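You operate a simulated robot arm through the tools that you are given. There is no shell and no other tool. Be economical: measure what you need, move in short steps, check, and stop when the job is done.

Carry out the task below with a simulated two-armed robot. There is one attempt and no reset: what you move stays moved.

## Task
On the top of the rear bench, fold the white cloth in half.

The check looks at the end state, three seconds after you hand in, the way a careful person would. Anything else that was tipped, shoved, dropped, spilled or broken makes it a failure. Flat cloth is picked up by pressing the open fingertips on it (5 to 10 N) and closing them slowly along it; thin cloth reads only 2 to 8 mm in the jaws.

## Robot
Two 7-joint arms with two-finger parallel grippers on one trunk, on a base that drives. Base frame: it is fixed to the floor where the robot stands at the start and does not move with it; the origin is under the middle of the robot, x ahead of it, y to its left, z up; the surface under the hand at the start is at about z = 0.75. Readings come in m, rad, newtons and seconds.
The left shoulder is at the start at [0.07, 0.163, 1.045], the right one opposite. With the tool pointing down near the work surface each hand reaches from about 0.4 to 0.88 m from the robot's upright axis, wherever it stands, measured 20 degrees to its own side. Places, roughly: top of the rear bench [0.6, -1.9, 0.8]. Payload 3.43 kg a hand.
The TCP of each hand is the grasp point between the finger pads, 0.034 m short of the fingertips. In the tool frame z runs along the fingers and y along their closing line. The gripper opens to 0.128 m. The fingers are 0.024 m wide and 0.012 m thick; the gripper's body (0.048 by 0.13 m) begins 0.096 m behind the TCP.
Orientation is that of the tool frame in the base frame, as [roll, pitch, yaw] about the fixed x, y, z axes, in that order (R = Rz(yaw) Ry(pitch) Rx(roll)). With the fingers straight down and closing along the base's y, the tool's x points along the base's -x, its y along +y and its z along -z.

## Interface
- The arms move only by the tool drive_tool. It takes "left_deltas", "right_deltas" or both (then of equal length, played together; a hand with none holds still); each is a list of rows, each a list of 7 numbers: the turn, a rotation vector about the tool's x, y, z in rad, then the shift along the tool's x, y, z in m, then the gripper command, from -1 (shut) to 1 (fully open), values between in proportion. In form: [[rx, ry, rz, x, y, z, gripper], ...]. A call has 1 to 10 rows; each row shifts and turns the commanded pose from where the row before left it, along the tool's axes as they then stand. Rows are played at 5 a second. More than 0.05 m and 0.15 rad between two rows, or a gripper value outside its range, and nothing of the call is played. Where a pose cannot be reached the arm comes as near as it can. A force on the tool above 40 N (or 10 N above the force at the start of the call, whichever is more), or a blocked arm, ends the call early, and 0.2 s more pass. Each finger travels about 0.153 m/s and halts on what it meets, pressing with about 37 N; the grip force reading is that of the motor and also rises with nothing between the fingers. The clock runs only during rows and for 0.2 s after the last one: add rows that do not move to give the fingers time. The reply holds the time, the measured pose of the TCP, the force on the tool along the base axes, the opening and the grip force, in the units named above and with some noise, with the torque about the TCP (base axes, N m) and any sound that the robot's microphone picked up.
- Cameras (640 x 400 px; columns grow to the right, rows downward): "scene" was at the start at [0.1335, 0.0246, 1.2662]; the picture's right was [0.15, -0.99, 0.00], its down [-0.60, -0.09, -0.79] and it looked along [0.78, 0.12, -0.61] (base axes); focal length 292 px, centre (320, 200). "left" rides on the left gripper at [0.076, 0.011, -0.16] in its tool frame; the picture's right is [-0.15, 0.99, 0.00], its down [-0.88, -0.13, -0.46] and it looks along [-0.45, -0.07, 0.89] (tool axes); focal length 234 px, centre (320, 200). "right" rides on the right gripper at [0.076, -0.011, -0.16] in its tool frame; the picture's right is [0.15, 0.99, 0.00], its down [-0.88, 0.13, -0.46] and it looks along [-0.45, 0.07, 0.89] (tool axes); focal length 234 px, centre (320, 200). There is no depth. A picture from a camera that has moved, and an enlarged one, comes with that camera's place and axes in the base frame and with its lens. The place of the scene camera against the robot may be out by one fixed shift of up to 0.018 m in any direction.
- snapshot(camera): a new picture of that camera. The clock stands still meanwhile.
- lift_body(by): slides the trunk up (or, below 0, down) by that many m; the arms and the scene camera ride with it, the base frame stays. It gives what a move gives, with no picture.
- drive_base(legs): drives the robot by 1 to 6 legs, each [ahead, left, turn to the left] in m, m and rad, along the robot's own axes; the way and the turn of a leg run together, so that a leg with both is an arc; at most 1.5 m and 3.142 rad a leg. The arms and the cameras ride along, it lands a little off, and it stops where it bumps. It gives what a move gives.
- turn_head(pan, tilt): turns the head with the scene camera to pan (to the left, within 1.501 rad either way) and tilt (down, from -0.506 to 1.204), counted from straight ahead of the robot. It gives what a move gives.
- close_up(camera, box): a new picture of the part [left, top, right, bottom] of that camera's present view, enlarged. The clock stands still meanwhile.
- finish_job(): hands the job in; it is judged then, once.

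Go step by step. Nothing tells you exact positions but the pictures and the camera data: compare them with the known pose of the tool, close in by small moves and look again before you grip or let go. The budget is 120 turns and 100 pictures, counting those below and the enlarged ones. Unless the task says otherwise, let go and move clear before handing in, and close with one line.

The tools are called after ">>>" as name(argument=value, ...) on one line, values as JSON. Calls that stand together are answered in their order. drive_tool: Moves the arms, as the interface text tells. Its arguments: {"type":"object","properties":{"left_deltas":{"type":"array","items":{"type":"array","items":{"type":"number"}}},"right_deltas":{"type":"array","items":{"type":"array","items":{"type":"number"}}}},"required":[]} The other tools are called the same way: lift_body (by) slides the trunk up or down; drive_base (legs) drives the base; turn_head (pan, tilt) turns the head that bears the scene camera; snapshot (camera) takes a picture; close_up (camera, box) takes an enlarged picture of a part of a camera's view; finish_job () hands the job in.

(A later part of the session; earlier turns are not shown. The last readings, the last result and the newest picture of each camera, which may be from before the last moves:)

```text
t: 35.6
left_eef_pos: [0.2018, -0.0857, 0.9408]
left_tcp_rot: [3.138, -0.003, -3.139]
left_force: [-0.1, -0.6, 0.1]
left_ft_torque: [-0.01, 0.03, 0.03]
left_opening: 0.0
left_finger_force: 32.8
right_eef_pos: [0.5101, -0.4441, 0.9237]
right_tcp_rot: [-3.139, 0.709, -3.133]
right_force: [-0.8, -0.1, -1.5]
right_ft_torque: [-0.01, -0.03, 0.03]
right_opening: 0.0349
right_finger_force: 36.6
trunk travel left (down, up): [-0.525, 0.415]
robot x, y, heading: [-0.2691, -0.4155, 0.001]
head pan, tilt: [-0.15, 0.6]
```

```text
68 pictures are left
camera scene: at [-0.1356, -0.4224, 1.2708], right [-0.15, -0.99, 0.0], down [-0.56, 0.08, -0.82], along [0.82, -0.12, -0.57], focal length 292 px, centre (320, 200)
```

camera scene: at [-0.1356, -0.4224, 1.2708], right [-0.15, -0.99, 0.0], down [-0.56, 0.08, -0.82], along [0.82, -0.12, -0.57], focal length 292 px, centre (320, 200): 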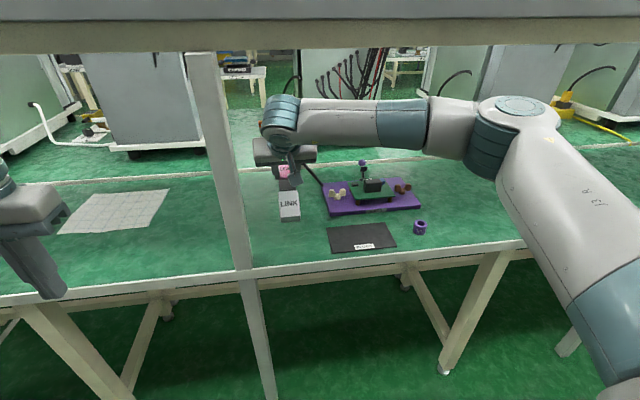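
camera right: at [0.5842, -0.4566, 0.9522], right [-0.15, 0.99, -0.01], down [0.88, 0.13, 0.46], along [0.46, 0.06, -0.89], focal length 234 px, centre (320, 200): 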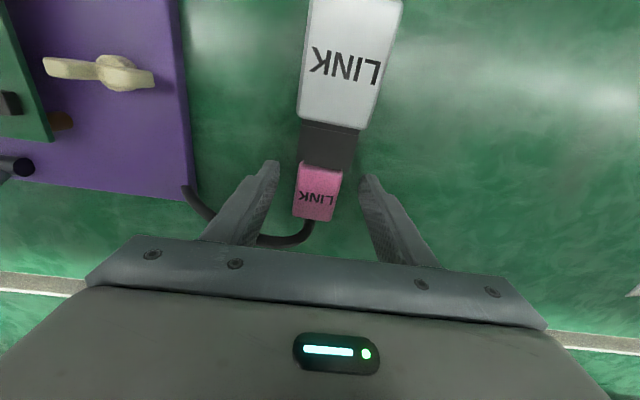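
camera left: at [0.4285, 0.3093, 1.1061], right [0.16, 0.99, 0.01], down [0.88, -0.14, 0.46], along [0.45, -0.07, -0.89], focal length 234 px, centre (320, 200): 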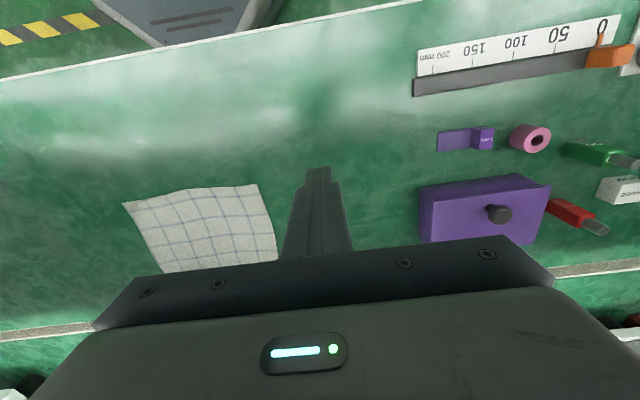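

Rotation proceeds as wanted, gray end swinging down. Continue to nearly upright.

>>> drive_tool(right_deltas=[[0, -0.14, 0, 0, 0, 0, -0.7], [0, -0.14, 0, 0, 0, 0, -0.7], [0, -0.14, 0, 0, 0, 0, -0.7], [0, -0.14, 0, 0, 0, 0, -0.7]])

>>> snapshot(camera="scene")

>>> close_up(camera="scene", box=[200, 120, 400, 280])

```text
t: 36.6
left_eef_pos: [0.2021, -0.0852, 0.9406]
left_tcp_rot: [3.138, -0.005, -3.14]
left_force: [-0.4, 0.3, 1.3]
left_ft_torque: [0.0, 0.01, -0.01]
left_opening: 0.0
left_finger_force: 32.9
right_eef_pos: [0.5111, -0.4441, 0.9234]
right_tcp_rot: [-3.133, 1.266, -3.128]
right_force: [1.4, -1.3, -2.2]
right_ft_torque: [-0.01, 0.02, 0.0]
right_opening: 0.0349
right_finger_force: 37.1
trunk travel left (down, up): [-0.525, 0.415]
robot x, y, heading: [-0.269, -0.4217, 0.005]
head pan, tilt: [-0.15, 0.6]
```

```text
67 pictures are left
camera scene: at [-0.1351, -0.4222, 1.2708], right [-0.15, -0.99, 0.0], down [-0.56, 0.08, -0.82], along [0.82, -0.12, -0.57], focal length 292 px, centre (320, 200)
```

scene: 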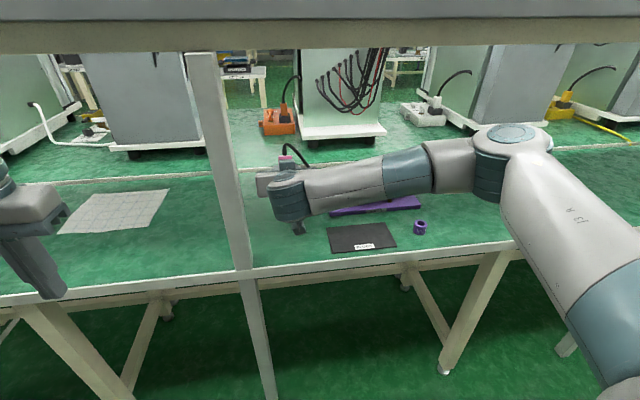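

```text
2.50 times, centred on (300, 200) of scene
camera zoom: at [-0.1351, -0.4222, 1.2708], right [-0.15, -0.99, 0.0], down [-0.56, 0.08, -0.82], along [0.82, -0.12, -0.57], focal length 730 px, centre (370, 200)
```

zoom: 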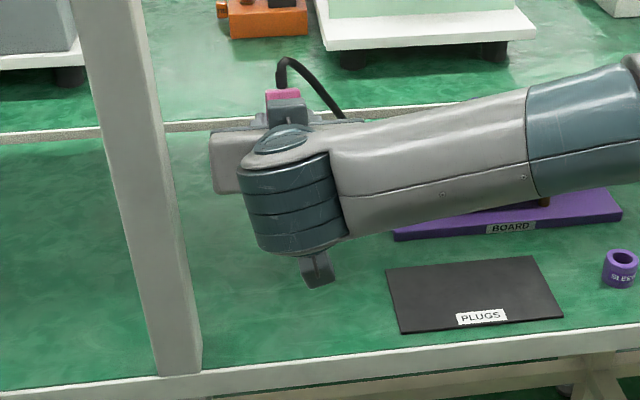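

The plug is hidden from the scene camera now; I'll check it with the right hand camera.

>>> snapshot(camera="right")

```text
65 pictures are left
camera right: at [0.3357, -0.4557, 0.898], right [-0.05, 0.99, -0.14], down [-0.17, 0.13, 0.98], along [0.98, 0.07, 0.16], focal length 234 px, centre (320, 200)
```

right: 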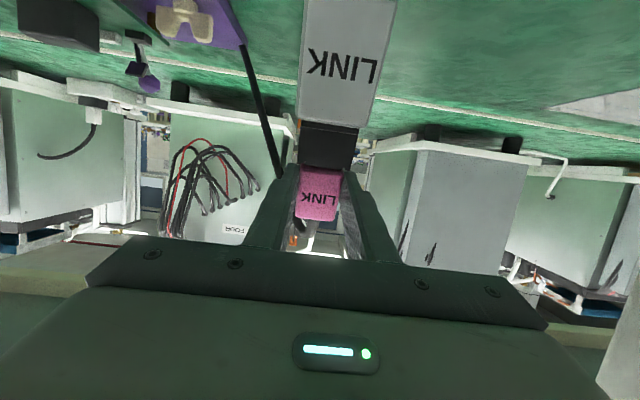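

No slip: the plug tilt equals the hand tilt (~72°). I'll finish the rotation, shift to x≈0.492 and lower most of the way.

>>> drive_tool(right_deltas=[[0, -0.15, 0, 0, 0, 0, -0.7], [0, -0.15, 0, 0, 0, 0, -0.7], [0, 0, 0, 0.015, 0, -0.019, -0.7], [0, 0, 0, 0.02, 0, 0, -0.7]])

>>> snapshot(camera="right")

>>> snapshot(camera="scene")

```text
t: 37.6
left_eef_pos: [0.2021, -0.083, 0.9404]
left_tcp_rot: [3.141, -0.005, -3.137]
left_force: [0.6, 0.8, -0.5]
left_ft_torque: [-0.03, 0.0, 0.0]
left_opening: 0.0
left_finger_force: 33.5
right_eef_pos: [0.4872, -0.4274, 0.8982]
right_tcp_rot: [-2.61, 1.561, -2.611]
right_force: [0.2, 0.7, -1.3]
right_ft_torque: [0.03, 0.04, 0.01]
right_opening: 0.0347
right_finger_force: 37.2
right hand out of reach, approached as far as the arm can: row 2, 3, 4
trunk travel left (down, up): [-0.525, 0.415]
robot x, y, heading: [-0.2687, -0.4168, 0.004]
head pan, tilt: [-0.15, 0.6]
```

```text
64 pictures are left
camera right: at [0.3273, -0.4389, 0.8224], right [0.0, 0.99, -0.15], down [-0.45, 0.14, 0.88], along [0.89, 0.07, 0.44], focal length 234 px, centre (320, 200)
```

right: 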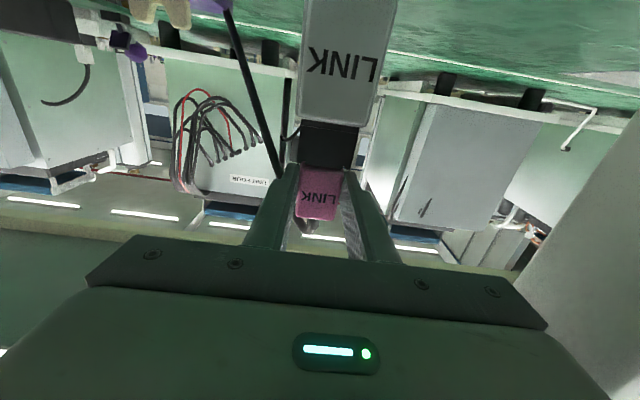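

```text
63 pictures are left
camera scene: at [-0.135, -0.4207, 1.2707], right [-0.15, -0.99, 0.0], down [-0.56, 0.08, -0.82], along [0.82, -0.12, -0.57], focal length 292 px, centre (320, 200)
```

scene: 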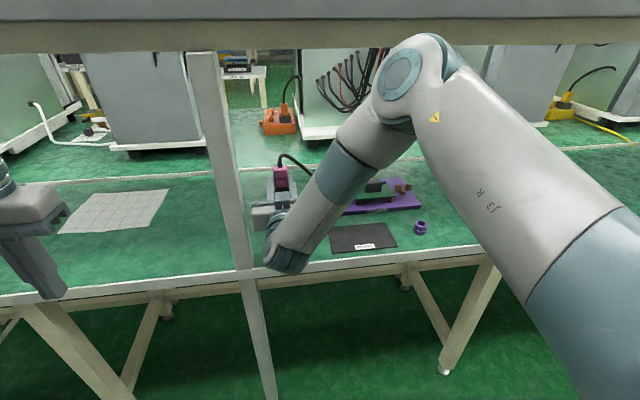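

The plug is now upright in the hand, bottom about 28 mm above the bench. I'll lower with the trunk instead of the arm, since the wrist is near its limit.

>>> drive_base(legs=[[0.004, -0.012, 0]])

>>> lift_body(by=-0.02)

>>> snapshot(camera="scene")

```text
t: 38.4
left_eef_pos: [0.2051, -0.096, 0.9417]
left_tcp_rot: [3.14, -0.003, -3.139]
left_force: [-0.2, -0.2, -0.3]
left_ft_torque: [0.02, 0.0, -0.01]
left_opening: 0.0
left_finger_force: 33.1
right_eef_pos: [0.4903, -0.4393, 0.8974]
right_tcp_rot: [-2.712, 1.561, -2.715]
right_force: [0.3, -0.5, -1.9]
right_ft_torque: [-0.03, 0.04, -0.03]
right_opening: 0.0351
right_finger_force: 36.6
trunk travel left (down, up): [-0.525, 0.415]
robot x, y, heading: [-0.2641, -0.4335, 0.007]
head pan, tilt: [-0.15, 0.6]
```

```text
t: 39.0
left_eef_pos: [0.206, -0.0966, 0.9213]
left_tcp_rot: [3.138, -0.003, -3.139]
left_force: [-0.6, -0.7, 0.4]
left_ft_torque: [0.01, 0.01, 0.02]
left_opening: 0.0
left_finger_force: 32.8
right_eef_pos: [0.4914, -0.4408, 0.8786]
right_tcp_rot: [-2.743, 1.563, -2.745]
right_force: [-0.2, -0.3, -2.1]
right_ft_torque: [0.0, 0.05, -0.02]
right_opening: 0.0352
right_finger_force: 36.7
trunk travel left (down, up): [-0.505, 0.435]
robot x, y, heading: [-0.2647, -0.433, 0.003]
head pan, tilt: [-0.15, 0.6]
```

```text
62 pictures are left
camera scene: at [-0.1321, -0.434, 1.2509], right [-0.14, -0.99, 0.0], down [-0.56, 0.08, -0.83], along [0.82, -0.12, -0.56], focal length 292 px, centre (320, 200)
```

scene: 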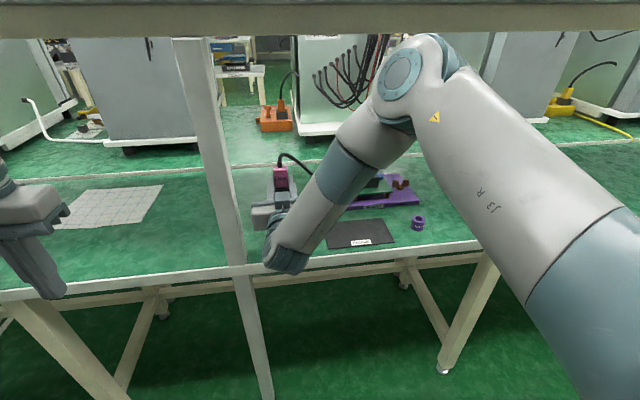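

Force still shows the full weight (~2 N); continue in small steps until it touches.

>>> lift_body(by=-0.006)

>>> lift_body(by=-0.004)

>>> lift_body(by=-0.003)

```text
t: 39.6
left_eef_pos: [0.2058, -0.0966, 0.9161]
left_tcp_rot: [3.141, -0.005, -3.138]
left_force: [-0.1, 0.2, -0.3]
left_ft_torque: [0.01, 0.04, 0.01]
left_opening: 0.0
left_finger_force: 33.0
right_eef_pos: [0.492, -0.4397, 0.8749]
right_tcp_rot: [-2.507, 1.566, -2.508]
right_force: [2.6, 0.5, 7.9]
right_ft_torque: [0.16, -0.52, 0.01]
right_opening: 0.0352
right_finger_force: 36.8
trunk travel left (down, up): [-0.499, 0.441]
robot x, y, heading: [-0.2701, -0.4313, 0.007]
head pan, tilt: [-0.15, 0.6]
```

```text
t: 40.1
left_eef_pos: [0.2038, -0.0969, 0.913]
left_tcp_rot: [3.14, 0.0, -3.138]
left_force: [0.6, -0.4, 0.1]
left_ft_torque: [-0.02, -0.02, 0.0]
left_opening: 0.0
left_finger_force: 32.4
right_eef_pos: [0.4894, -0.4406, 0.8744]
right_tcp_rot: [-1.437, 1.569, -1.436]
right_force: [0.0, 0.6, 25.3]
right_ft_torque: [0.04, -0.96, -0.02]
right_opening: 0.0352
right_finger_force: 36.9
trunk travel left (down, up): [-0.495, 0.445]
robot x, y, heading: [-0.2701, -0.4305, 0.007]
head pan, tilt: [-0.15, 0.6]
```

```text
t: 40.6
left_eef_pos: [0.2038, -0.0958, 0.9084]
left_tcp_rot: [3.139, 0.0, -3.139]
left_force: [0.2, -0.3, -0.3]
left_ft_torque: [0.02, 0.01, -0.01]
left_opening: 0.0002
left_finger_force: 32.6
right_eef_pos: [0.4879, -0.4405, 0.8672]
right_tcp_rot: [-2.288, 1.567, -2.291]
right_force: [-2.3, -0.3, 25.3]
right_ft_torque: [0.05, -0.82, -0.01]
right_opening: 0.0351
right_finger_force: 37.1
trunk travel left (down, up): [-0.492, 0.448]
robot x, y, heading: [-0.263, -0.4309, 0.007]
head pan, tilt: [-0.15, 0.6]
```

The plug's base is on the bench (over-pressed). I'll relieve the force slightly, then open the fingers slowly.

>>> lift_body(by=0.004)

>>> snapshot(camera="right")

```text
t: 41.2
left_eef_pos: [0.2042, -0.0961, 0.9124]
left_tcp_rot: [3.14, -0.002, -3.138]
left_force: [-0.3, 0.7, 0.5]
left_ft_torque: [0.04, 0.01, 0.0]
left_opening: 0.0
left_finger_force: 32.7
right_eef_pos: [0.4905, -0.4401, 0.8679]
right_tcp_rot: [-2.722, 1.561, -2.724]
right_force: [-0.7, 0.8, 13.5]
right_ft_torque: [0.1, -0.46, 0.01]
right_opening: 0.0348
right_finger_force: 37.1
trunk travel left (down, up): [-0.496, 0.444]
robot x, y, heading: [-0.2652, -0.4345, 0.005]
head pan, tilt: [-0.15, 0.6]
```

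```text
61 pictures are left
camera right: at [0.3294, -0.4516, 0.7938], right [0.0, 0.99, -0.15], down [-0.45, 0.13, 0.88], along [0.89, 0.07, 0.44], focal length 234 px, centre (320, 200)
```

right: 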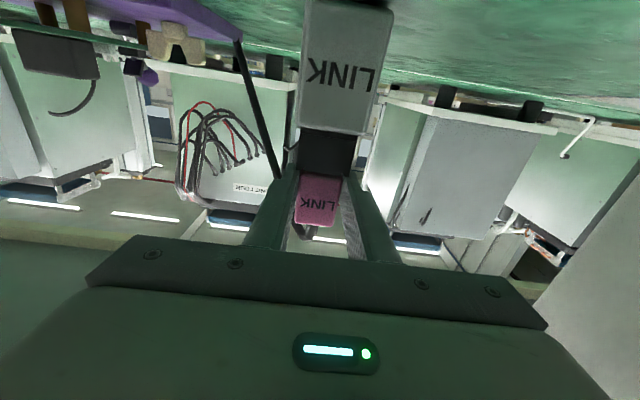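

>>> lift_body(by=0.003)

>>> drive_tool(right_deltas=[[0, 0, 0, 0, 0, 0, -0.5], [0, 0, 0, 0, 0, 0, -0.4], [0, 0, 0, 0, 0, 0, -0.3], [0, 0, 0, 0, 0, 0, -0.1], [0, 0, 0, 0, 0, 0, 0.1]])

>>> snapshot(camera="right")

```text
t: 41.7
left_eef_pos: [0.2058, -0.0968, 0.9156]
left_tcp_rot: [3.14, -0.003, -3.138]
left_force: [-0.2, 0.1, -0.3]
left_ft_torque: [-0.01, -0.01, 0.01]
left_opening: 0.0
left_finger_force: 33.5
right_eef_pos: [0.4913, -0.4402, 0.8692]
right_tcp_rot: [-2.796, 1.555, -2.798]
right_force: [0.9, 0.2, -1.5]
right_ft_torque: [0.02, 0.01, -0.02]
right_opening: 0.035
right_finger_force: 36.8
trunk travel left (down, up): [-0.499, 0.441]
robot x, y, heading: [-0.266, -0.4329, 0.004]
head pan, tilt: [-0.15, 0.6]
```

```text
t: 42.9
left_eef_pos: [0.2073, -0.0969, 0.9154]
left_tcp_rot: [3.141, -0.003, -3.136]
left_force: [-0.9, 0.3, 0.5]
left_ft_torque: [0.02, 0.02, 0.0]
left_opening: 0.0
left_finger_force: 33.1
right_eef_pos: [0.4907, -0.4398, 0.8715]
right_tcp_rot: [-2.734, 1.562, -2.736]
right_force: [0.6, 0.4, -0.3]
right_ft_torque: [-0.01, 0.02, -0.01]
right_opening: 0.0702
right_finger_force: 0.1
trunk travel left (down, up): [-0.499, 0.441]
robot x, y, heading: [-0.2665, -0.4313, 0.002]
head pan, tilt: [-0.15, 0.6]
```

```text
60 pictures are left
camera right: at [0.3309, -0.4515, 0.797], right [0.0, 0.99, -0.15], down [-0.45, 0.13, 0.88], along [0.89, 0.07, 0.44], focal length 234 px, centre (320, 200)
```

right: 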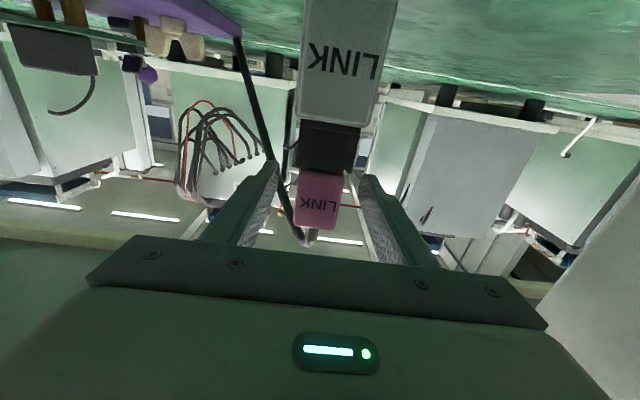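

The plug stands free with fingers open. Backing the base straight out.

>>> drive_base(legs=[[-0.08, 0, 0], [-0.12, 0, 0]])

>>> snapshot(camera="scene")

>>> snapshot(camera="right")

```text
t: 44.8
left_eef_pos: [0.004, -0.0975, 0.915]
left_tcp_rot: [3.14, -0.003, -3.138]
left_force: [0.2, 0.3, -0.4]
left_ft_torque: [-0.01, -0.03, -0.01]
left_opening: 0.0
left_finger_force: 32.8
right_eef_pos: [0.2896, -0.4423, 0.8721]
right_tcp_rot: [-2.688, 1.561, -2.689]
right_force: [-0.2, 0.1, 0.3]
right_ft_torque: [0.01, 0.03, 0.0]
right_opening: 0.0705
right_finger_force: 0.0
trunk travel left (down, up): [-0.499, 0.441]
robot x, y, heading: [-0.4687, -0.431, 0.007]
head pan, tilt: [-0.15, 0.6]
```

```text
59 pictures are left
camera scene: at [-0.3337, -0.4346, 1.2449], right [-0.15, -0.99, 0.0], down [-0.56, 0.08, -0.83], along [0.82, -0.12, -0.56], focal length 292 px, centre (320, 200)
```

scene: 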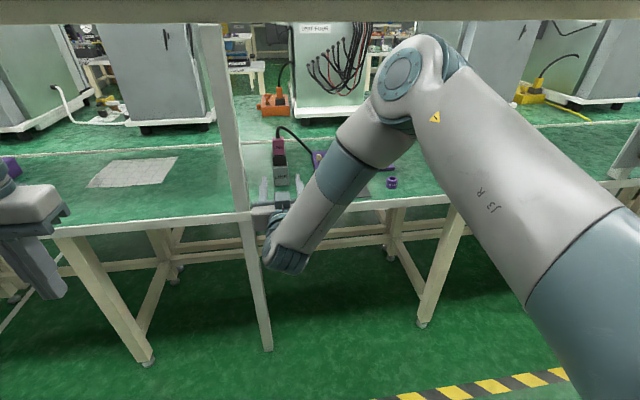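

```text
58 pictures are left
camera right: at [0.1295, -0.4524, 0.7974], right [0.0, 0.99, -0.15], down [-0.45, 0.13, 0.88], along [0.89, 0.07, 0.44], focal length 234 px, centre (320, 200)
```

right: 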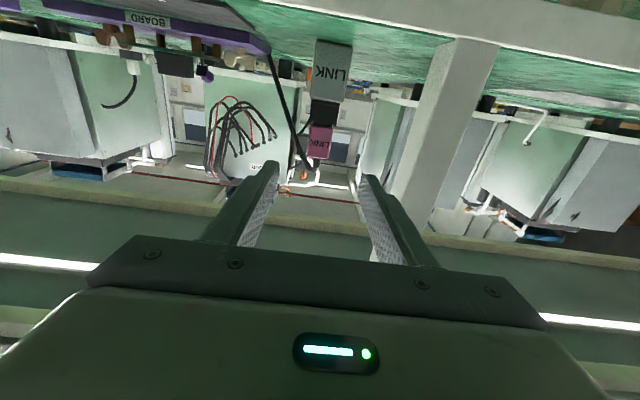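

The plug is standing upright again with its cable arched. Now look down the aisle to the right before strafing.

>>> turn_head(pan=-1.35, tilt=0.35)

>>> snapshot(camera="scene")

```text
t: 46.2
left_eef_pos: [0.0047, -0.0981, 0.9161]
left_tcp_rot: [3.141, -0.004, -3.138]
left_force: [-0.6, 0.0, 0.2]
left_ft_torque: [0.02, 0.02, 0.02]
left_opening: 0.0001
left_finger_force: 32.8
right_eef_pos: [0.2901, -0.4411, 0.8715]
right_tcp_rot: [-2.721, 1.561, -2.722]
right_force: [0.0, -0.7, 0.2]
right_ft_torque: [-0.02, 0.0, -0.03]
right_opening: 0.0703
right_finger_force: 0.1
trunk travel left (down, up): [-0.499, 0.441]
robot x, y, heading: [-0.4658, -0.4319, 0.006]
head pan, tilt: [-1.349, 0.351]
```

```text
57 pictures are left
camera scene: at [-0.3993, -0.5126, 1.2676], right [-0.97, -0.22, 0.0], down [-0.08, 0.33, -0.94], along [0.21, -0.92, -0.34], focal length 292 px, centre (320, 200)
```

scene: 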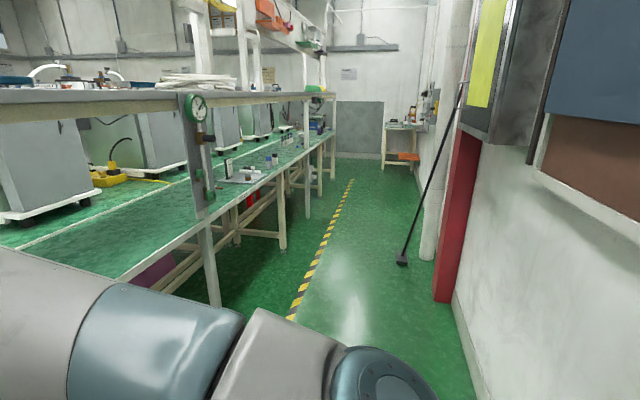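

Aisle is clear. I'll first bring the right hand back to pointing down and pull it in, off the bench.

>>> drive_tool(right_deltas=[[0, 0.15, 0, 0, 0, -0.01, 0], [0, 0.15, 0, 0, 0, -0.01, 0], [0, 0.15, 0, 0, 0, -0.01, 0], [0, 0.15, 0, 0, 0, -0.01, 0], [0, 0.15, 0, 0, 0, 0, 0], [0, 0.15, 0, 0, 0, 0, 0], [0, 0.15, 0, 0, 0, 0, 0], [0, 0.15, 0, 0, 0, 0, 0], [0, 0.15, 0, 0, 0, 0, 0], [0, 0.15, 0, 0, 0, 0, 0]])

>>> drive_tool(right_deltas=[[0, 0.05, 0, 0.03, 0, -0.02, -1], [0, 0, 0, 0.04, 0, -0.02, -1], [0, 0, 0, 0.04, 0, -0.02, -1], [0, 0, 0, 0.04, 0, 0, -1]])

>>> turn_head(pan=-0.6, tilt=0.5)

>>> snapshot(camera="scene")

```text
t: 48.4
left_eef_pos: [0.0053, -0.0968, 0.9158]
left_tcp_rot: [3.139, -0.005, -3.139]
left_force: [-0.4, 0.5, 0.0]
left_ft_torque: [-0.06, 0.01, -0.04]
left_opening: 0.0001
left_finger_force: 33.1
right_eef_pos: [0.2522, -0.4421, 0.8802]
right_tcp_rot: [-3.139, 0.06, 3.14]
right_force: [0.0, 0.5, -0.3]
right_ft_torque: [-0.03, -0.01, 0.01]
right_opening: 0.064
right_finger_force: 0.0
trunk travel left (down, up): [-0.499, 0.441]
robot x, y, heading: [-0.4667, -0.435, 0.002]
head pan, tilt: [-1.349, 0.351]
```

```text
t: 49.4
left_eef_pos: [0.005, -0.098, 0.9167]
left_tcp_rot: [3.138, -0.005, -3.139]
left_force: [-0.2, 0.6, 0.0]
left_ft_torque: [0.02, 0.0, 0.01]
left_opening: 0.0
left_finger_force: 32.9
right_eef_pos: [0.0994, -0.4431, 0.9389]
right_tcp_rot: [-3.137, 0.014, 3.138]
right_force: [0.3, 0.5, 0.2]
right_ft_torque: [0.0, -0.04, 0.04]
right_opening: 0.0001
right_finger_force: 33.5
trunk travel left (down, up): [-0.499, 0.441]
robot x, y, heading: [-0.468, -0.4323, 0.004]
head pan, tilt: [-1.349, 0.351]
```

```text
t: 50.5
left_eef_pos: [0.0045, -0.0971, 0.9162]
left_tcp_rot: [3.139, -0.006, -3.139]
left_force: [-0.2, 0.0, -0.9]
left_ft_torque: [0.02, 0.0, -0.01]
left_opening: 0.0
left_finger_force: 33.5
right_eef_pos: [0.0996, -0.4403, 0.938]
right_tcp_rot: [-3.139, 0.013, 3.141]
right_force: [1.1, -0.1, -0.8]
right_ft_torque: [-0.01, 0.0, -0.02]
right_opening: 0.0
right_finger_force: 32.9
trunk travel left (down, up): [-0.499, 0.441]
robot x, y, heading: [-0.4687, -0.4348, 0.002]
head pan, tilt: [-0.6, 0.499]
```

```text
56 pictures are left
camera scene: at [-0.3449, -0.473, 1.2539], right [-0.56, -0.83, 0.0], down [-0.4, 0.27, -0.88], along [0.73, -0.49, -0.48], focal length 292 px, centre (320, 200)
```

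scene: 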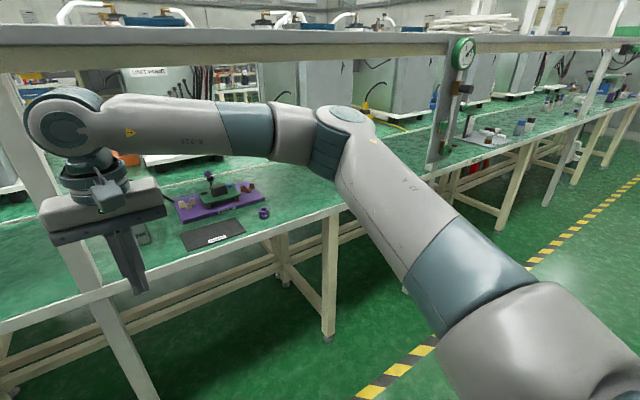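

Both hands are clear of the bench edge. Strafe right 1.4 m toward the rear bench section.

>>> drive_base(legs=[[0, -0.7, 0], [0, -0.7, 0]])

>>> turn_head(pan=0.0, tilt=0.45)

>>> snapshot(camera="scene")

```text
t: 57.8
left_eef_pos: [0.0083, -1.5041, 0.9157]
left_tcp_rot: [3.138, -0.003, -3.14]
left_force: [0.1, -0.5, -0.4]
left_ft_torque: [-0.02, 0.01, 0.02]
left_opening: 0.0
left_finger_force: 33.1
right_eef_pos: [0.1032, -1.8483, 0.9393]
right_tcp_rot: [-3.138, 0.011, 3.138]
right_force: [0.6, 0.0, -0.6]
right_ft_torque: [0.0, 0.02, -0.03]
right_opening: 0.0
right_finger_force: 33.2
trunk travel left (down, up): [-0.499, 0.441]
robot x, y, heading: [-0.4653, -1.8368, 0.001]
head pan, tilt: [-0.6, 0.499]
```

```text
t: 58.8
left_eef_pos: [0.0079, -1.5053, 0.9149]
left_tcp_rot: [3.139, -0.004, -3.141]
left_force: [0.3, -0.9, -1.0]
left_ft_torque: [-0.03, -0.01, 0.01]
left_opening: 0.0
left_finger_force: 33.1
right_eef_pos: [0.1043, -1.849, 0.9378]
right_tcp_rot: [-3.137, 0.011, 3.136]
right_force: [0.8, 0.6, 0.5]
right_ft_torque: [0.02, -0.02, -0.02]
right_opening: 0.0
right_finger_force: 32.8
trunk travel left (down, up): [-0.499, 0.441]
robot x, y, heading: [-0.4629, -1.8398, -0.002]
head pan, tilt: [0.0, 0.45]
```

```text
55 pictures are left
camera scene: at [-0.3254, -1.8271, 1.2584], right [0.0, -1.0, 0.0], down [-0.44, 0.0, -0.9], along [0.9, 0.0, -0.44], focal length 292 px, centre (320, 200)
```

scene: 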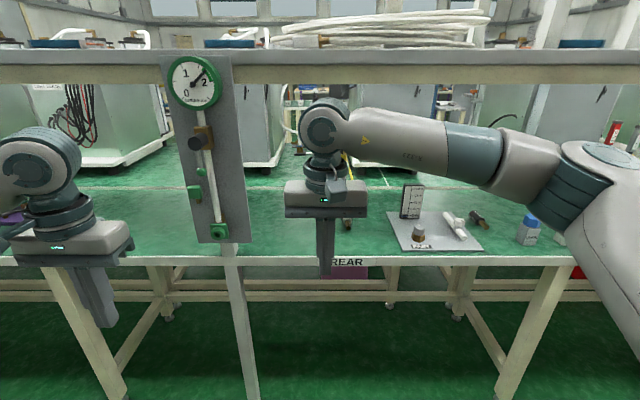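

The "REAR" label marks the bench edge here. Zooming in to find the white cloth.

>>> close_up(camera="scene", box=[330, 160, 570, 280])

>>> turn_head(pan=-0.8, tilt=0.45)

>>> snapshot(camera="scene")

>>> turn_head(pan=0.6, tilt=0.45)

>>> snapshot(camera="scene")

```text
2.67 times, centred on (450, 220) of scene
camera zoom: at [-0.3254, -1.8271, 1.2584], right [0.0, -1.0, 0.0], down [-0.44, 0.0, -0.9], along [0.9, 0.0, -0.44], focal length 779 px, centre (-27, 147)
```

zoom: 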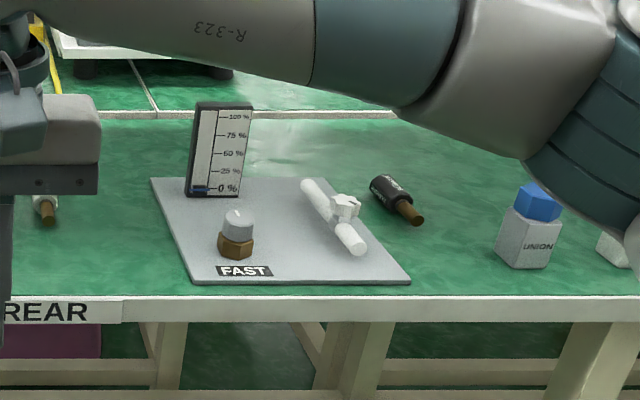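

```text
t: 59.9
left_eef_pos: [0.0098, -1.5027, 0.9159]
left_tcp_rot: [3.141, -0.003, -3.141]
left_force: [-0.2, -0.7, -0.4]
left_ft_torque: [-0.02, 0.0, -0.01]
left_opening: 0.0
left_finger_force: 33.0
right_eef_pos: [0.104, -1.847, 0.9386]
right_tcp_rot: [-3.138, 0.01, 3.137]
right_force: [0.0, 0.4, 0.1]
right_ft_torque: [0.0, 0.04, 0.01]
right_opening: 0.0
right_finger_force: 32.8
trunk travel left (down, up): [-0.499, 0.441]
robot x, y, heading: [-0.4671, -1.8379, -0.002]
head pan, tilt: [-0.799, 0.45]
```

```text
53 pictures are left
camera scene: at [-0.3531, -1.8928, 1.2584], right [-0.72, -0.7, 0.0], down [-0.3, 0.31, -0.9], along [0.63, -0.64, -0.44], focal length 292 px, centre (320, 200)
```

scene: 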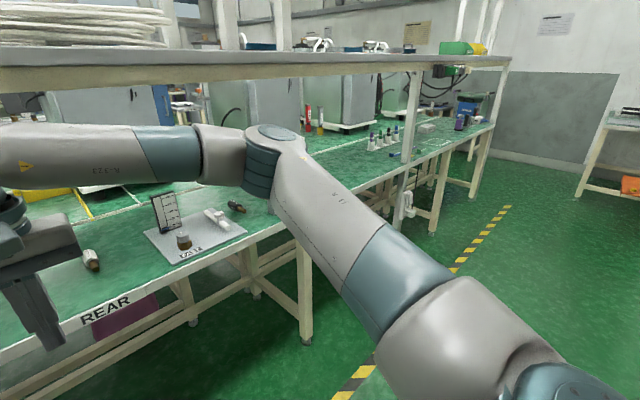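

```text
t: 61.5
left_eef_pos: [0.0087, -1.5034, 0.9153]
left_tcp_rot: [3.139, -0.004, -3.14]
left_force: [-0.4, 0.6, 0.1]
left_ft_torque: [0.01, -0.01, -0.02]
left_opening: 0.0001
left_finger_force: 33.3
right_eef_pos: [0.1029, -1.8487, 0.9381]
right_tcp_rot: [-3.138, 0.012, 3.136]
right_force: [0.0, 0.5, 0.3]
right_ft_torque: [0.01, 0.01, 0.02]
right_opening: 0.0
right_finger_force: 33.3
trunk travel left (down, up): [-0.499, 0.441]
robot x, y, heading: [-0.4624, -1.8385, 0.001]
head pan, tilt: [0.6, 0.45]
```

```text
52 pictures are left
camera scene: at [-0.3415, -1.7751, 1.2584], right [0.56, -0.83, 0.0], down [-0.36, -0.25, -0.9], along [0.74, 0.51, -0.44], focal length 292 px, centre (320, 200)
```

scene: 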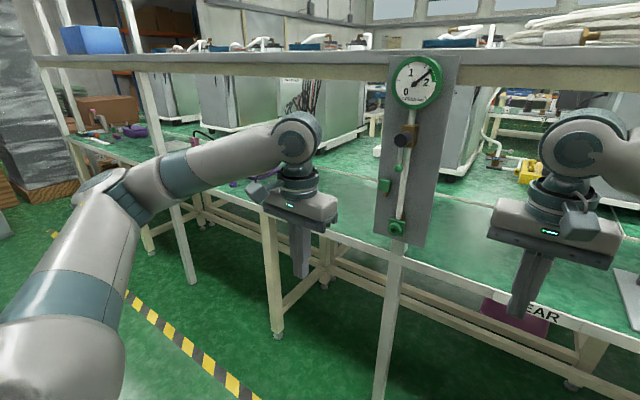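

I see no white cloth on this section yet. Checking farther right and the part hidden by my right hand.

>>> turn_head(pan=-0.95, tilt=0.3)

>>> close_up(camera="scene", box=[180, 80, 480, 240])

>>> snapshot(camera="right")

```text
t: 63.1
left_eef_pos: [0.0091, -1.5036, 0.9161]
left_tcp_rot: [3.141, -0.003, 3.142]
left_force: [-0.3, 0.3, -0.2]
left_ft_torque: [0.01, 0.05, -0.05]
left_opening: 0.0
left_finger_force: 33.2
right_eef_pos: [0.1039, -1.8488, 0.9388]
right_tcp_rot: [-3.138, 0.012, 3.137]
right_force: [0.6, 0.4, -0.4]
right_ft_torque: [0.0, 0.02, -0.01]
right_opening: 0.0
right_finger_force: 32.8
trunk travel left (down, up): [-0.499, 0.441]
robot x, y, heading: [-0.4664, -1.8379, -0.001]
head pan, tilt: [-0.949, 0.3]
```

```text
2.13 times, centred on (330, 160) of scene
camera zoom: at [-0.3629, -1.9029, 1.2723], right [-0.81, -0.58, 0.0], down [-0.17, 0.24, -0.96], along [0.56, -0.78, -0.3], focal length 623 px, centre (299, 285)
```

zoom: 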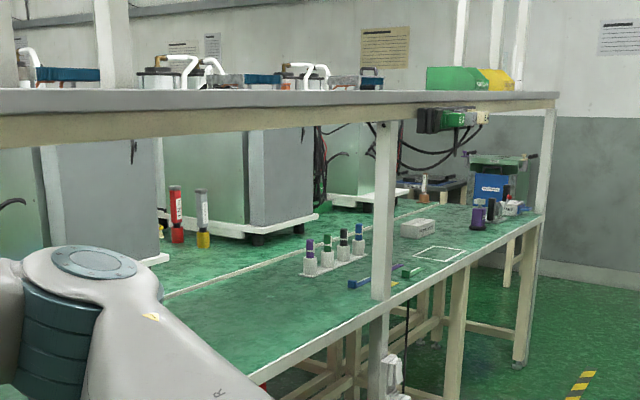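

```text
50 pictures are left
camera right: at [0.0256, -1.8579, 1.0965], right [-0.14, 0.99, -0.01], down [0.88, 0.13, 0.47], along [0.46, 0.06, -0.88], focal length 234 px, centre (320, 200)
```

right: 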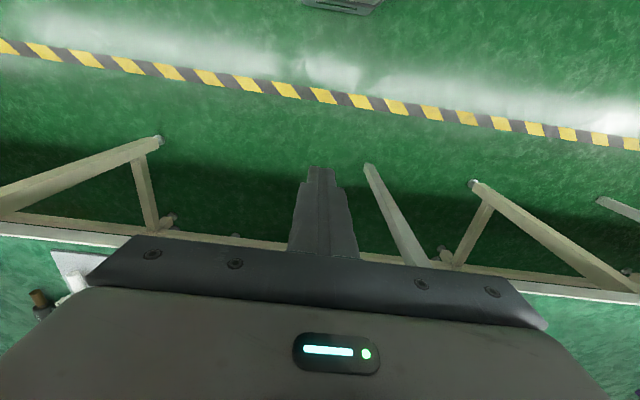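

There's no cloth on the rear bench, only the white checked cloth (≈0.20 × 0.235 m) on the start bench, so it must be brought here and folded. Plan: pinch the midpoints of its left and right edges so it hangs doubled on its midline, carry it here and lay it down at about (0.72, -1.85). First I turn both hands to close along x and look at the free spot with nothing in front.

>>> drive_tool(left_deltas=[[0, 0, 0.15, 0, 0, 0, -0.3], [0, 0, 0.15, 0, 0, 0, -0.3], [0, 0, 0.15, 0, 0, 0, -0.3], [0, 0, 0.15, 0, 0, 0, -0.3], [0, 0, 0.15, 0, 0, 0, -0.3], [0, 0, 0.15, 0, 0, 0, -0.3], [0, 0, 0.15, 0, 0, 0, -0.3], [0, 0, 0.15, 0, 0, 0, -0.3], [0, 0, 0.15, 0, 0, 0, -0.3], [0, 0, 0.15, 0, 0, 0, -0.3]], right_deltas=[[0, 0, -0.15, 0, 0, 0, -0.3], [0, 0, -0.15, 0, 0, 0, -0.3], [0, 0, -0.15, 0, 0, 0, -0.3], [0, 0, -0.15, 0, 0, 0, -0.3], [0, 0, -0.15, 0, 0, 0, -0.3], [0, 0, -0.15, 0, 0, 0, -0.3], [0, 0, -0.15, 0, 0, 0, -0.3], [0, 0, -0.15, 0, 0, 0, -0.3], [0, 0, -0.15, 0, 0, 0, -0.3], [0, 0, -0.15, 0, 0, 0, -0.3]])

>>> turn_head(pan=-0.1, tilt=0.5)

>>> snapshot(camera="scene")

```text
t: 65.3
left_eef_pos: [0.0091, -1.5043, 0.9158]
left_tcp_rot: [-3.137, -0.003, 1.639]
left_force: [0.0, -0.7, -0.3]
left_ft_torque: [0.01, -0.01, 0.0]
left_opening: 0.0449
left_finger_force: 0.1
right_eef_pos: [0.1037, -1.8485, 0.9382]
right_tcp_rot: [-3.128, -0.001, -1.847]
right_force: [1.0, -0.1, 0.4]
right_ft_torque: [0.01, 0.02, 0.02]
right_opening: 0.0449
right_finger_force: 0.1
right hand out of reach, approached as far as the arm can: row 10
trunk travel left (down, up): [-0.499, 0.441]
robot x, y, heading: [-0.4648, -1.8374, 0.005]
head pan, tilt: [-0.949, 0.3]
```

```text
t: 66.5
left_eef_pos: [0.0078, -1.5038, 0.9158]
left_tcp_rot: [-3.139, -0.004, 1.643]
left_force: [-0.5, 0.6, -0.5]
left_ft_torque: [-0.02, -0.02, -0.01]
left_opening: 0.0445
left_finger_force: 0.1
right_eef_pos: [0.1035, -1.8483, 0.9379]
right_tcp_rot: [-3.127, 0.001, -1.845]
right_force: [0.0, 0.7, -0.2]
right_ft_torque: [0.03, -0.04, 0.01]
right_opening: 0.0449
right_finger_force: 0.0
trunk travel left (down, up): [-0.499, 0.441]
robot x, y, heading: [-0.47, -1.8381, 0.006]
head pan, tilt: [-0.099, 0.499]
```

```text
49 pictures are left
camera scene: at [-0.3268, -1.8361, 1.2539], right [-0.1, -1.0, 0.0], down [-0.48, 0.05, -0.88], along [0.87, -0.09, -0.48], focal length 292 px, centre (320, 200)
```

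scene: 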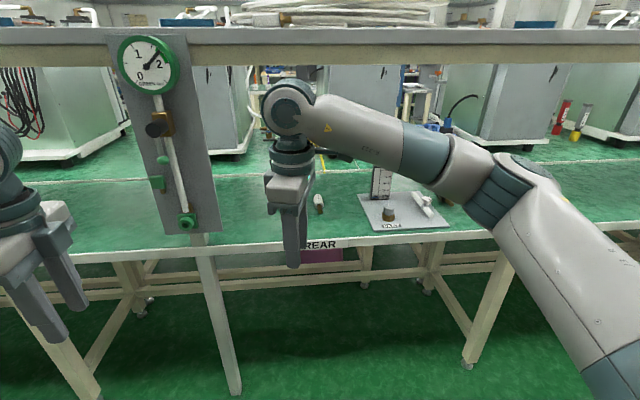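

The hands are turned (right about 16° short for now). The free spot x 0.6–0.83, y -1.72…-2.0 is confirmed except a small item at (0.54, -1.92). Driving back to the cloth.

>>> drive_base(legs=[[0, 1.0, 0], [0, 1.03, 0]])

>>> turn_head(pan=-0.1, tilt=0.55)

>>> snapshot(camera="scene")

```text
t: 76.6
left_eef_pos: [0.0191, 0.5284, 0.9147]
left_tcp_rot: [-3.136, -0.002, 1.635]
left_force: [-0.4, 0.2, 0.3]
left_ft_torque: [0.0, -0.03, 0.0]
left_opening: 0.0447
left_finger_force: 0.1
right_eef_pos: [0.1101, 0.1834, 0.9387]
right_tcp_rot: [-3.128, -0.001, -1.855]
right_force: [0.0, 0.7, -0.6]
right_ft_torque: [0.0, -0.02, 0.0]
right_opening: 0.0448
right_finger_force: 0.1
trunk travel left (down, up): [-0.499, 0.441]
robot x, y, heading: [-0.4548, 0.1961, -0.007]
head pan, tilt: [-0.099, 0.499]
```

```text
t: 77.2
left_eef_pos: [0.0197, 0.5291, 0.9159]
left_tcp_rot: [-3.139, -0.003, 1.634]
left_force: [0.1, -0.7, -0.3]
left_ft_torque: [-0.03, 0.0, -0.01]
left_opening: 0.0446
left_finger_force: 0.1
right_eef_pos: [0.1106, 0.1826, 0.9393]
right_tcp_rot: [-3.127, -0.001, -1.855]
right_force: [0.3, -0.6, -0.7]
right_ft_torque: [-0.02, 0.02, 0.01]
right_opening: 0.0446
right_finger_force: 0.1
trunk travel left (down, up): [-0.499, 0.441]
robot x, y, heading: [-0.4573, 0.1947, -0.008]
head pan, tilt: [-0.099, 0.55]
```

```text
48 pictures are left
camera scene: at [-0.3206, 0.1983, 1.2493], right [-0.11, -0.99, 0.0], down [-0.52, 0.06, -0.85], along [0.85, -0.09, -0.52], focal length 292 px, centre (320, 200)
```

scene: 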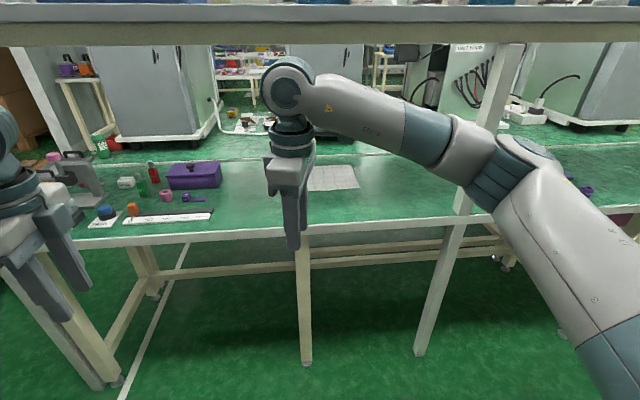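

Drive forward; the right elbow will be at about (0.35, -0.08), well left of the post. Then right hand goes to the right edge side, left hand toward the left edge side.

>>> drive_base(legs=[[0.35, 0, 0.008]])

>>> turn_head(pan=-0.1, tilt=0.75)

>>> snapshot(camera="scene")

```text
t: 79.5
left_eef_pos: [0.3652, 0.5309, 0.9165]
left_tcp_rot: [-3.138, -0.004, 1.646]
left_force: [-0.8, 0.6, 0.4]
left_ft_torque: [0.02, 0.05, 0.03]
left_opening: 0.0448
left_finger_force: 0.0
right_eef_pos: [0.4604, 0.1873, 0.9377]
right_tcp_rot: [-3.129, 0.0, -1.845]
right_force: [0.2, -0.9, -0.5]
right_ft_torque: [-0.02, -0.01, 0.01]
right_opening: 0.0447
right_finger_force: 0.0
trunk travel left (down, up): [-0.499, 0.441]
robot x, y, heading: [-0.1071, 0.1963, 0.005]
head pan, tilt: [-0.099, 0.55]
```

```text
t: 80.2
left_eef_pos: [0.3651, 0.5313, 0.9165]
left_tcp_rot: [-3.136, -0.006, 1.644]
left_force: [0.1, -0.1, -0.2]
left_ft_torque: [-0.01, -0.03, 0.0]
left_opening: 0.0451
left_finger_force: 0.0
right_eef_pos: [0.4595, 0.1877, 0.9379]
right_tcp_rot: [-3.127, 0.0, -1.844]
right_force: [-0.4, -0.3, -0.4]
right_ft_torque: [0.02, -0.01, 0.01]
right_opening: 0.0445
right_finger_force: 0.1
trunk travel left (down, up): [-0.499, 0.441]
robot x, y, heading: [-0.1098, 0.1949, 0.003]
head pan, tilt: [-0.099, 0.75]
```

```text
47 pictures are left
camera scene: at [0.0209, 0.1996, 1.232], right [-0.1, -1.0, 0.0], down [-0.68, 0.07, -0.73], along [0.73, -0.07, -0.68], focal length 292 px, centre (320, 200)
```

scene: 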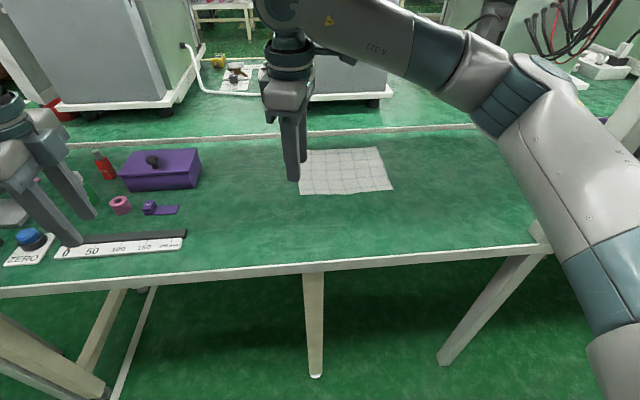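

Cloth corners: near (0.563, 0.197)/(0.565, -0.04), far (0.755, 0.187)/(0.749, -0.047). I move the right hand toward its edge first, then the left.

>>> drive_tool(right_deltas=[[0, 0, 0, 0.026, -0.0415, 0, -0.3], [0, 0, 0, 0.026, -0.0415, 0, -0.3], [0, 0, 0, 0.026, -0.0415, 0, -0.3], [0, 0, 0, 0.026, -0.0415, 0, -0.3], [0, 0, 0, 0.026, -0.0415, 0, -0.3], [0, 0, 0, 0.026, -0.0415, 0, -0.3]])

>>> drive_tool(left_deltas=[[0, 0, 0, -0.0335, 0.0299, 0, -0.3], [0, 0, 0, -0.0335, 0.0299, 0, -0.3], [0, 0, 0, -0.0335, 0.0299, 0, -0.3], [0, 0, 0, -0.0335, 0.0299, 0, -0.3], [0, 0, 0, -0.0335, 0.0299, 0, -0.3], [0, 0, 0, -0.0335, 0.0299, 0, -0.3], [0, 0, 0, -0.0335, 0.0299, 0, -0.3], [0, 0, 0, -0.0335, 0.0299, 0, -0.3], [0, 0, 0, -0.0335, 0.0299, 0, -0.3]])

>>> snapshot(camera="scene")

```text
t: 81.6
left_eef_pos: [0.3633, 0.532, 0.9157]
left_tcp_rot: [-3.137, -0.004, 1.644]
left_force: [-0.8, -0.4, -1.0]
left_ft_torque: [-0.02, 0.02, -0.05]
left_opening: 0.0449
left_finger_force: 0.0
right_eef_pos: [0.4598, 0.1879, 0.9385]
right_tcp_rot: [-3.127, 0.001, -1.845]
right_force: [0.2, 0.4, 0.6]
right_ft_torque: [-0.06, 0.02, -0.01]
right_opening: 0.0448
right_finger_force: 0.1
right hand out of reach, approached as far as the arm can: row 1, 2, 3, 4, 5, 6
trunk travel left (down, up): [-0.499, 0.441]
robot x, y, heading: [-0.1107, 0.196, 0.003]
head pan, tilt: [-0.099, 0.75]
```

```text
t: 83.6
left_eef_pos: [0.654, 0.2484, 0.9131]
left_tcp_rot: [-3.138, -0.005, 1.642]
left_force: [-0.2, 0.6, -0.5]
left_ft_torque: [0.03, -0.03, 0.01]
left_opening: 0.045
left_finger_force: 0.0
right_eef_pos: [0.461, 0.1869, 0.9381]
right_tcp_rot: [-3.129, 0.003, -1.846]
right_force: [0.2, -1.2, -0.1]
right_ft_torque: [0.03, 0.02, 0.0]
right_opening: 0.0449
right_finger_force: 0.1
trunk travel left (down, up): [-0.499, 0.441]
robot x, y, heading: [-0.1108, 0.1935, 0.003]
head pan, tilt: [-0.099, 0.75]
```

```text
46 pictures are left
camera scene: at [0.0213, 0.1974, 1.2319], right [-0.1, -1.0, 0.0], down [-0.68, 0.07, -0.73], along [0.73, -0.07, -0.68], focal length 292 px, centre (320, 200)
```

scene: 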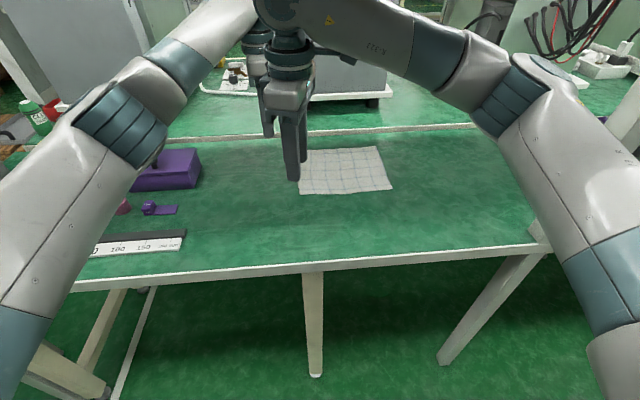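

The right wrist is at its rotation limit. I'll turn it back a bit and see how it moves.

>>> drive_tool(right_deltas=[[0, 0, 0.15, 0, 0, 0, -0.3], [0, 0, 0.15, 0, 0, 0, -0.3], [0, 0, 0.15, 0, 0, 0, -0.3]])

```text
t: 84.4
left_eef_pos: [0.6546, 0.2496, 0.9154]
left_tcp_rot: [-3.138, -0.003, 1.645]
left_force: [-1.2, -0.2, -1.0]
left_ft_torque: [0.01, 0.03, 0.0]
left_opening: 0.0447
left_finger_force: 0.0
right_eef_pos: [0.4596, 0.1875, 0.9391]
right_tcp_rot: [-3.13, 0.004, -2.297]
right_force: [-0.1, -0.3, 0.7]
right_ft_torque: [0.02, -0.02, -0.01]
right_opening: 0.0448
right_finger_force: 0.1
trunk travel left (down, up): [-0.499, 0.441]
robot x, y, heading: [-0.1108, 0.1965, 0.004]
head pan, tilt: [-0.099, 0.75]
```

>>> drive_tool(right_deltas=[[0, 0, 0, 0.007, -0.0434, 0, -0.3], [0, 0, 0, 0.007, -0.0434, 0, -0.3], [0, 0, 0, 0.007, -0.0434, 0, -0.3], [0, 0, 0, 0.007, -0.0434, 0, -0.3], [0, 0, 0, 0.007, -0.0434, 0, -0.3], [0, 0, 0, 0.007, -0.0434, 0, -0.3], [0, 0, 0, 0.007, -0.0434, 0, -0.3]])

>>> drive_tool(right_deltas=[[0, 0, -0.12, 0, 0, 0, -0.3], [0, 0, -0.12, 0, 0, 0, -0.3], [0, 0, -0.12, 0, 0, 0, -0.3], [0, 0, -0.12, 0, 0, 0, -0.3], [0, 0, -0.12, 0, 0, 0, -0.3], [0, 0, -0.12, 0, 0, 0, -0.3]])

>>> snapshot(camera="scene")

```text
t: 86.0
left_eef_pos: [0.6549, 0.2492, 0.9137]
left_tcp_rot: [-3.138, -0.005, 1.643]
left_force: [-0.9, 0.7, 0.1]
left_ft_torque: [0.01, -0.03, -0.01]
left_opening: 0.0448
left_finger_force: 0.0
right_eef_pos: [0.5678, 0.0515, 0.9406]
right_tcp_rot: [-3.13, 0.008, -2.297]
right_force: [-0.6, -0.1, 0.0]
right_ft_torque: [-0.01, -0.01, 0.01]
right_opening: 0.0448
right_finger_force: 0.0
right hand out of reach, approached as far as the arm can: row 5, 6, 7
trunk travel left (down, up): [-0.499, 0.441]
robot x, y, heading: [-0.1123, 0.1904, 0.005]
head pan, tilt: [-0.099, 0.75]
```

```text
t: 87.4
left_eef_pos: [0.6548, 0.2502, 0.9151]
left_tcp_rot: [-3.137, -0.003, 1.644]
left_force: [-0.6, -0.5, -0.3]
left_ft_torque: [-0.03, -0.02, 0.0]
left_opening: 0.0447
left_finger_force: 0.1
right_eef_pos: [0.5683, 0.052, 0.9394]
right_tcp_rot: [-3.131, 0.008, -2.298]
right_force: [0.3, 0.9, -0.5]
right_ft_torque: [0.0, 0.02, 0.01]
right_opening: 0.0447
right_finger_force: 0.1
right hand out of reach, approached as far as the arm can: row 1, 2, 3, 4, 5, 6
trunk travel left (down, up): [-0.499, 0.441]
robot x, y, heading: [-0.1128, 0.1961, 0.004]
head pan, tilt: [-0.099, 0.75]
```

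```text
45 pictures are left
camera scene: at [0.0212, 0.1995, 1.2319], right [-0.1, -1.0, 0.0], down [-0.68, 0.07, -0.73], along [0.73, -0.07, -0.68], focal length 292 px, centre (320, 200)
```

scene: 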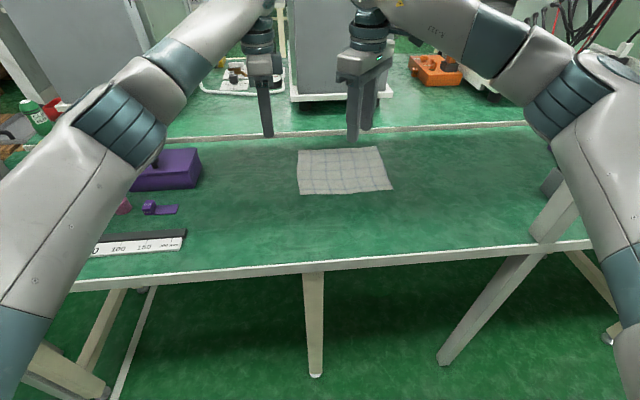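

The right wrist can't turn further that way; I'll turn it the other way (camera inward), which has room.

>>> drive_tool(right_deltas=[[0, 0, 0.15, 0, 0, 0, -0.3], [0, 0, 0.15, 0, 0, 0, -0.3], [0, 0, 0.15, 0, 0, 0, -0.3], [0, 0, 0.15, 0, 0, 0, -0.3], [0, 0, 0.15, 0, 0, 0, -0.3], [0, 0, 0.15, 0, 0, 0, -0.3], [0, 0, 0.15, 0, 0, 0, -0.3], [0, 0, 0.15, 0, 0, 0, -0.3], [0, 0, 0.15, 0, 0, 0, -0.3], [0, 0, 0.15, 0, 0, 0, -0.3]])

>>> drive_tool(right_deltas=[[0, 0, 0.15, 0, 0, 0, -0.3], [0, 0, 0.15, 0, 0, 0, -0.3], [0, 0, 0.15, 0, 0, 0, -0.3], [0, 0, 0.15, 0, 0, 0, -0.3], [0, 0, 0.15, 0, 0, 0, -0.3], [0, 0, 0.15, 0, 0, 0, -0.3], [0, 0, 0.014, 0, 0, 0, -0.3]])

```text
t: 89.6
left_eef_pos: [0.6555, 0.2508, 0.9152]
left_tcp_rot: [-3.138, -0.002, 1.643]
left_force: [-0.3, -0.3, 0.4]
left_ft_torque: [-0.03, -0.01, -0.03]
left_opening: 0.0446
left_finger_force: 0.2
right_eef_pos: [0.568, 0.0513, 0.9417]
right_tcp_rot: [3.135, 0.012, 2.485]
right_force: [-0.1, -0.9, 0.1]
right_ft_torque: [-0.01, -0.03, 0.01]
right_opening: 0.045
right_finger_force: 0.1
trunk travel left (down, up): [-0.499, 0.441]
robot x, y, heading: [-0.1072, 0.1925, 0.003]
head pan, tilt: [-0.099, 0.75]
```

```text
t: 91.2
left_eef_pos: [0.6545, 0.2503, 0.9142]
left_tcp_rot: [-3.138, -0.003, 1.644]
left_force: [0.2, 0.1, 0.3]
left_ft_torque: [0.0, 0.03, 0.0]
left_opening: 0.0448
left_finger_force: 0.1
right_eef_pos: [0.5671, 0.051, 0.9411]
right_tcp_rot: [3.127, 0.003, 1.57]
right_force: [-0.2, 0.3, -0.2]
right_ft_torque: [0.0, 0.0, 0.03]
right_opening: 0.0446
right_finger_force: 0.1
trunk travel left (down, up): [-0.499, 0.441]
robot x, y, heading: [-0.1105, 0.1966, 0.007]
head pan, tilt: [-0.099, 0.75]
```

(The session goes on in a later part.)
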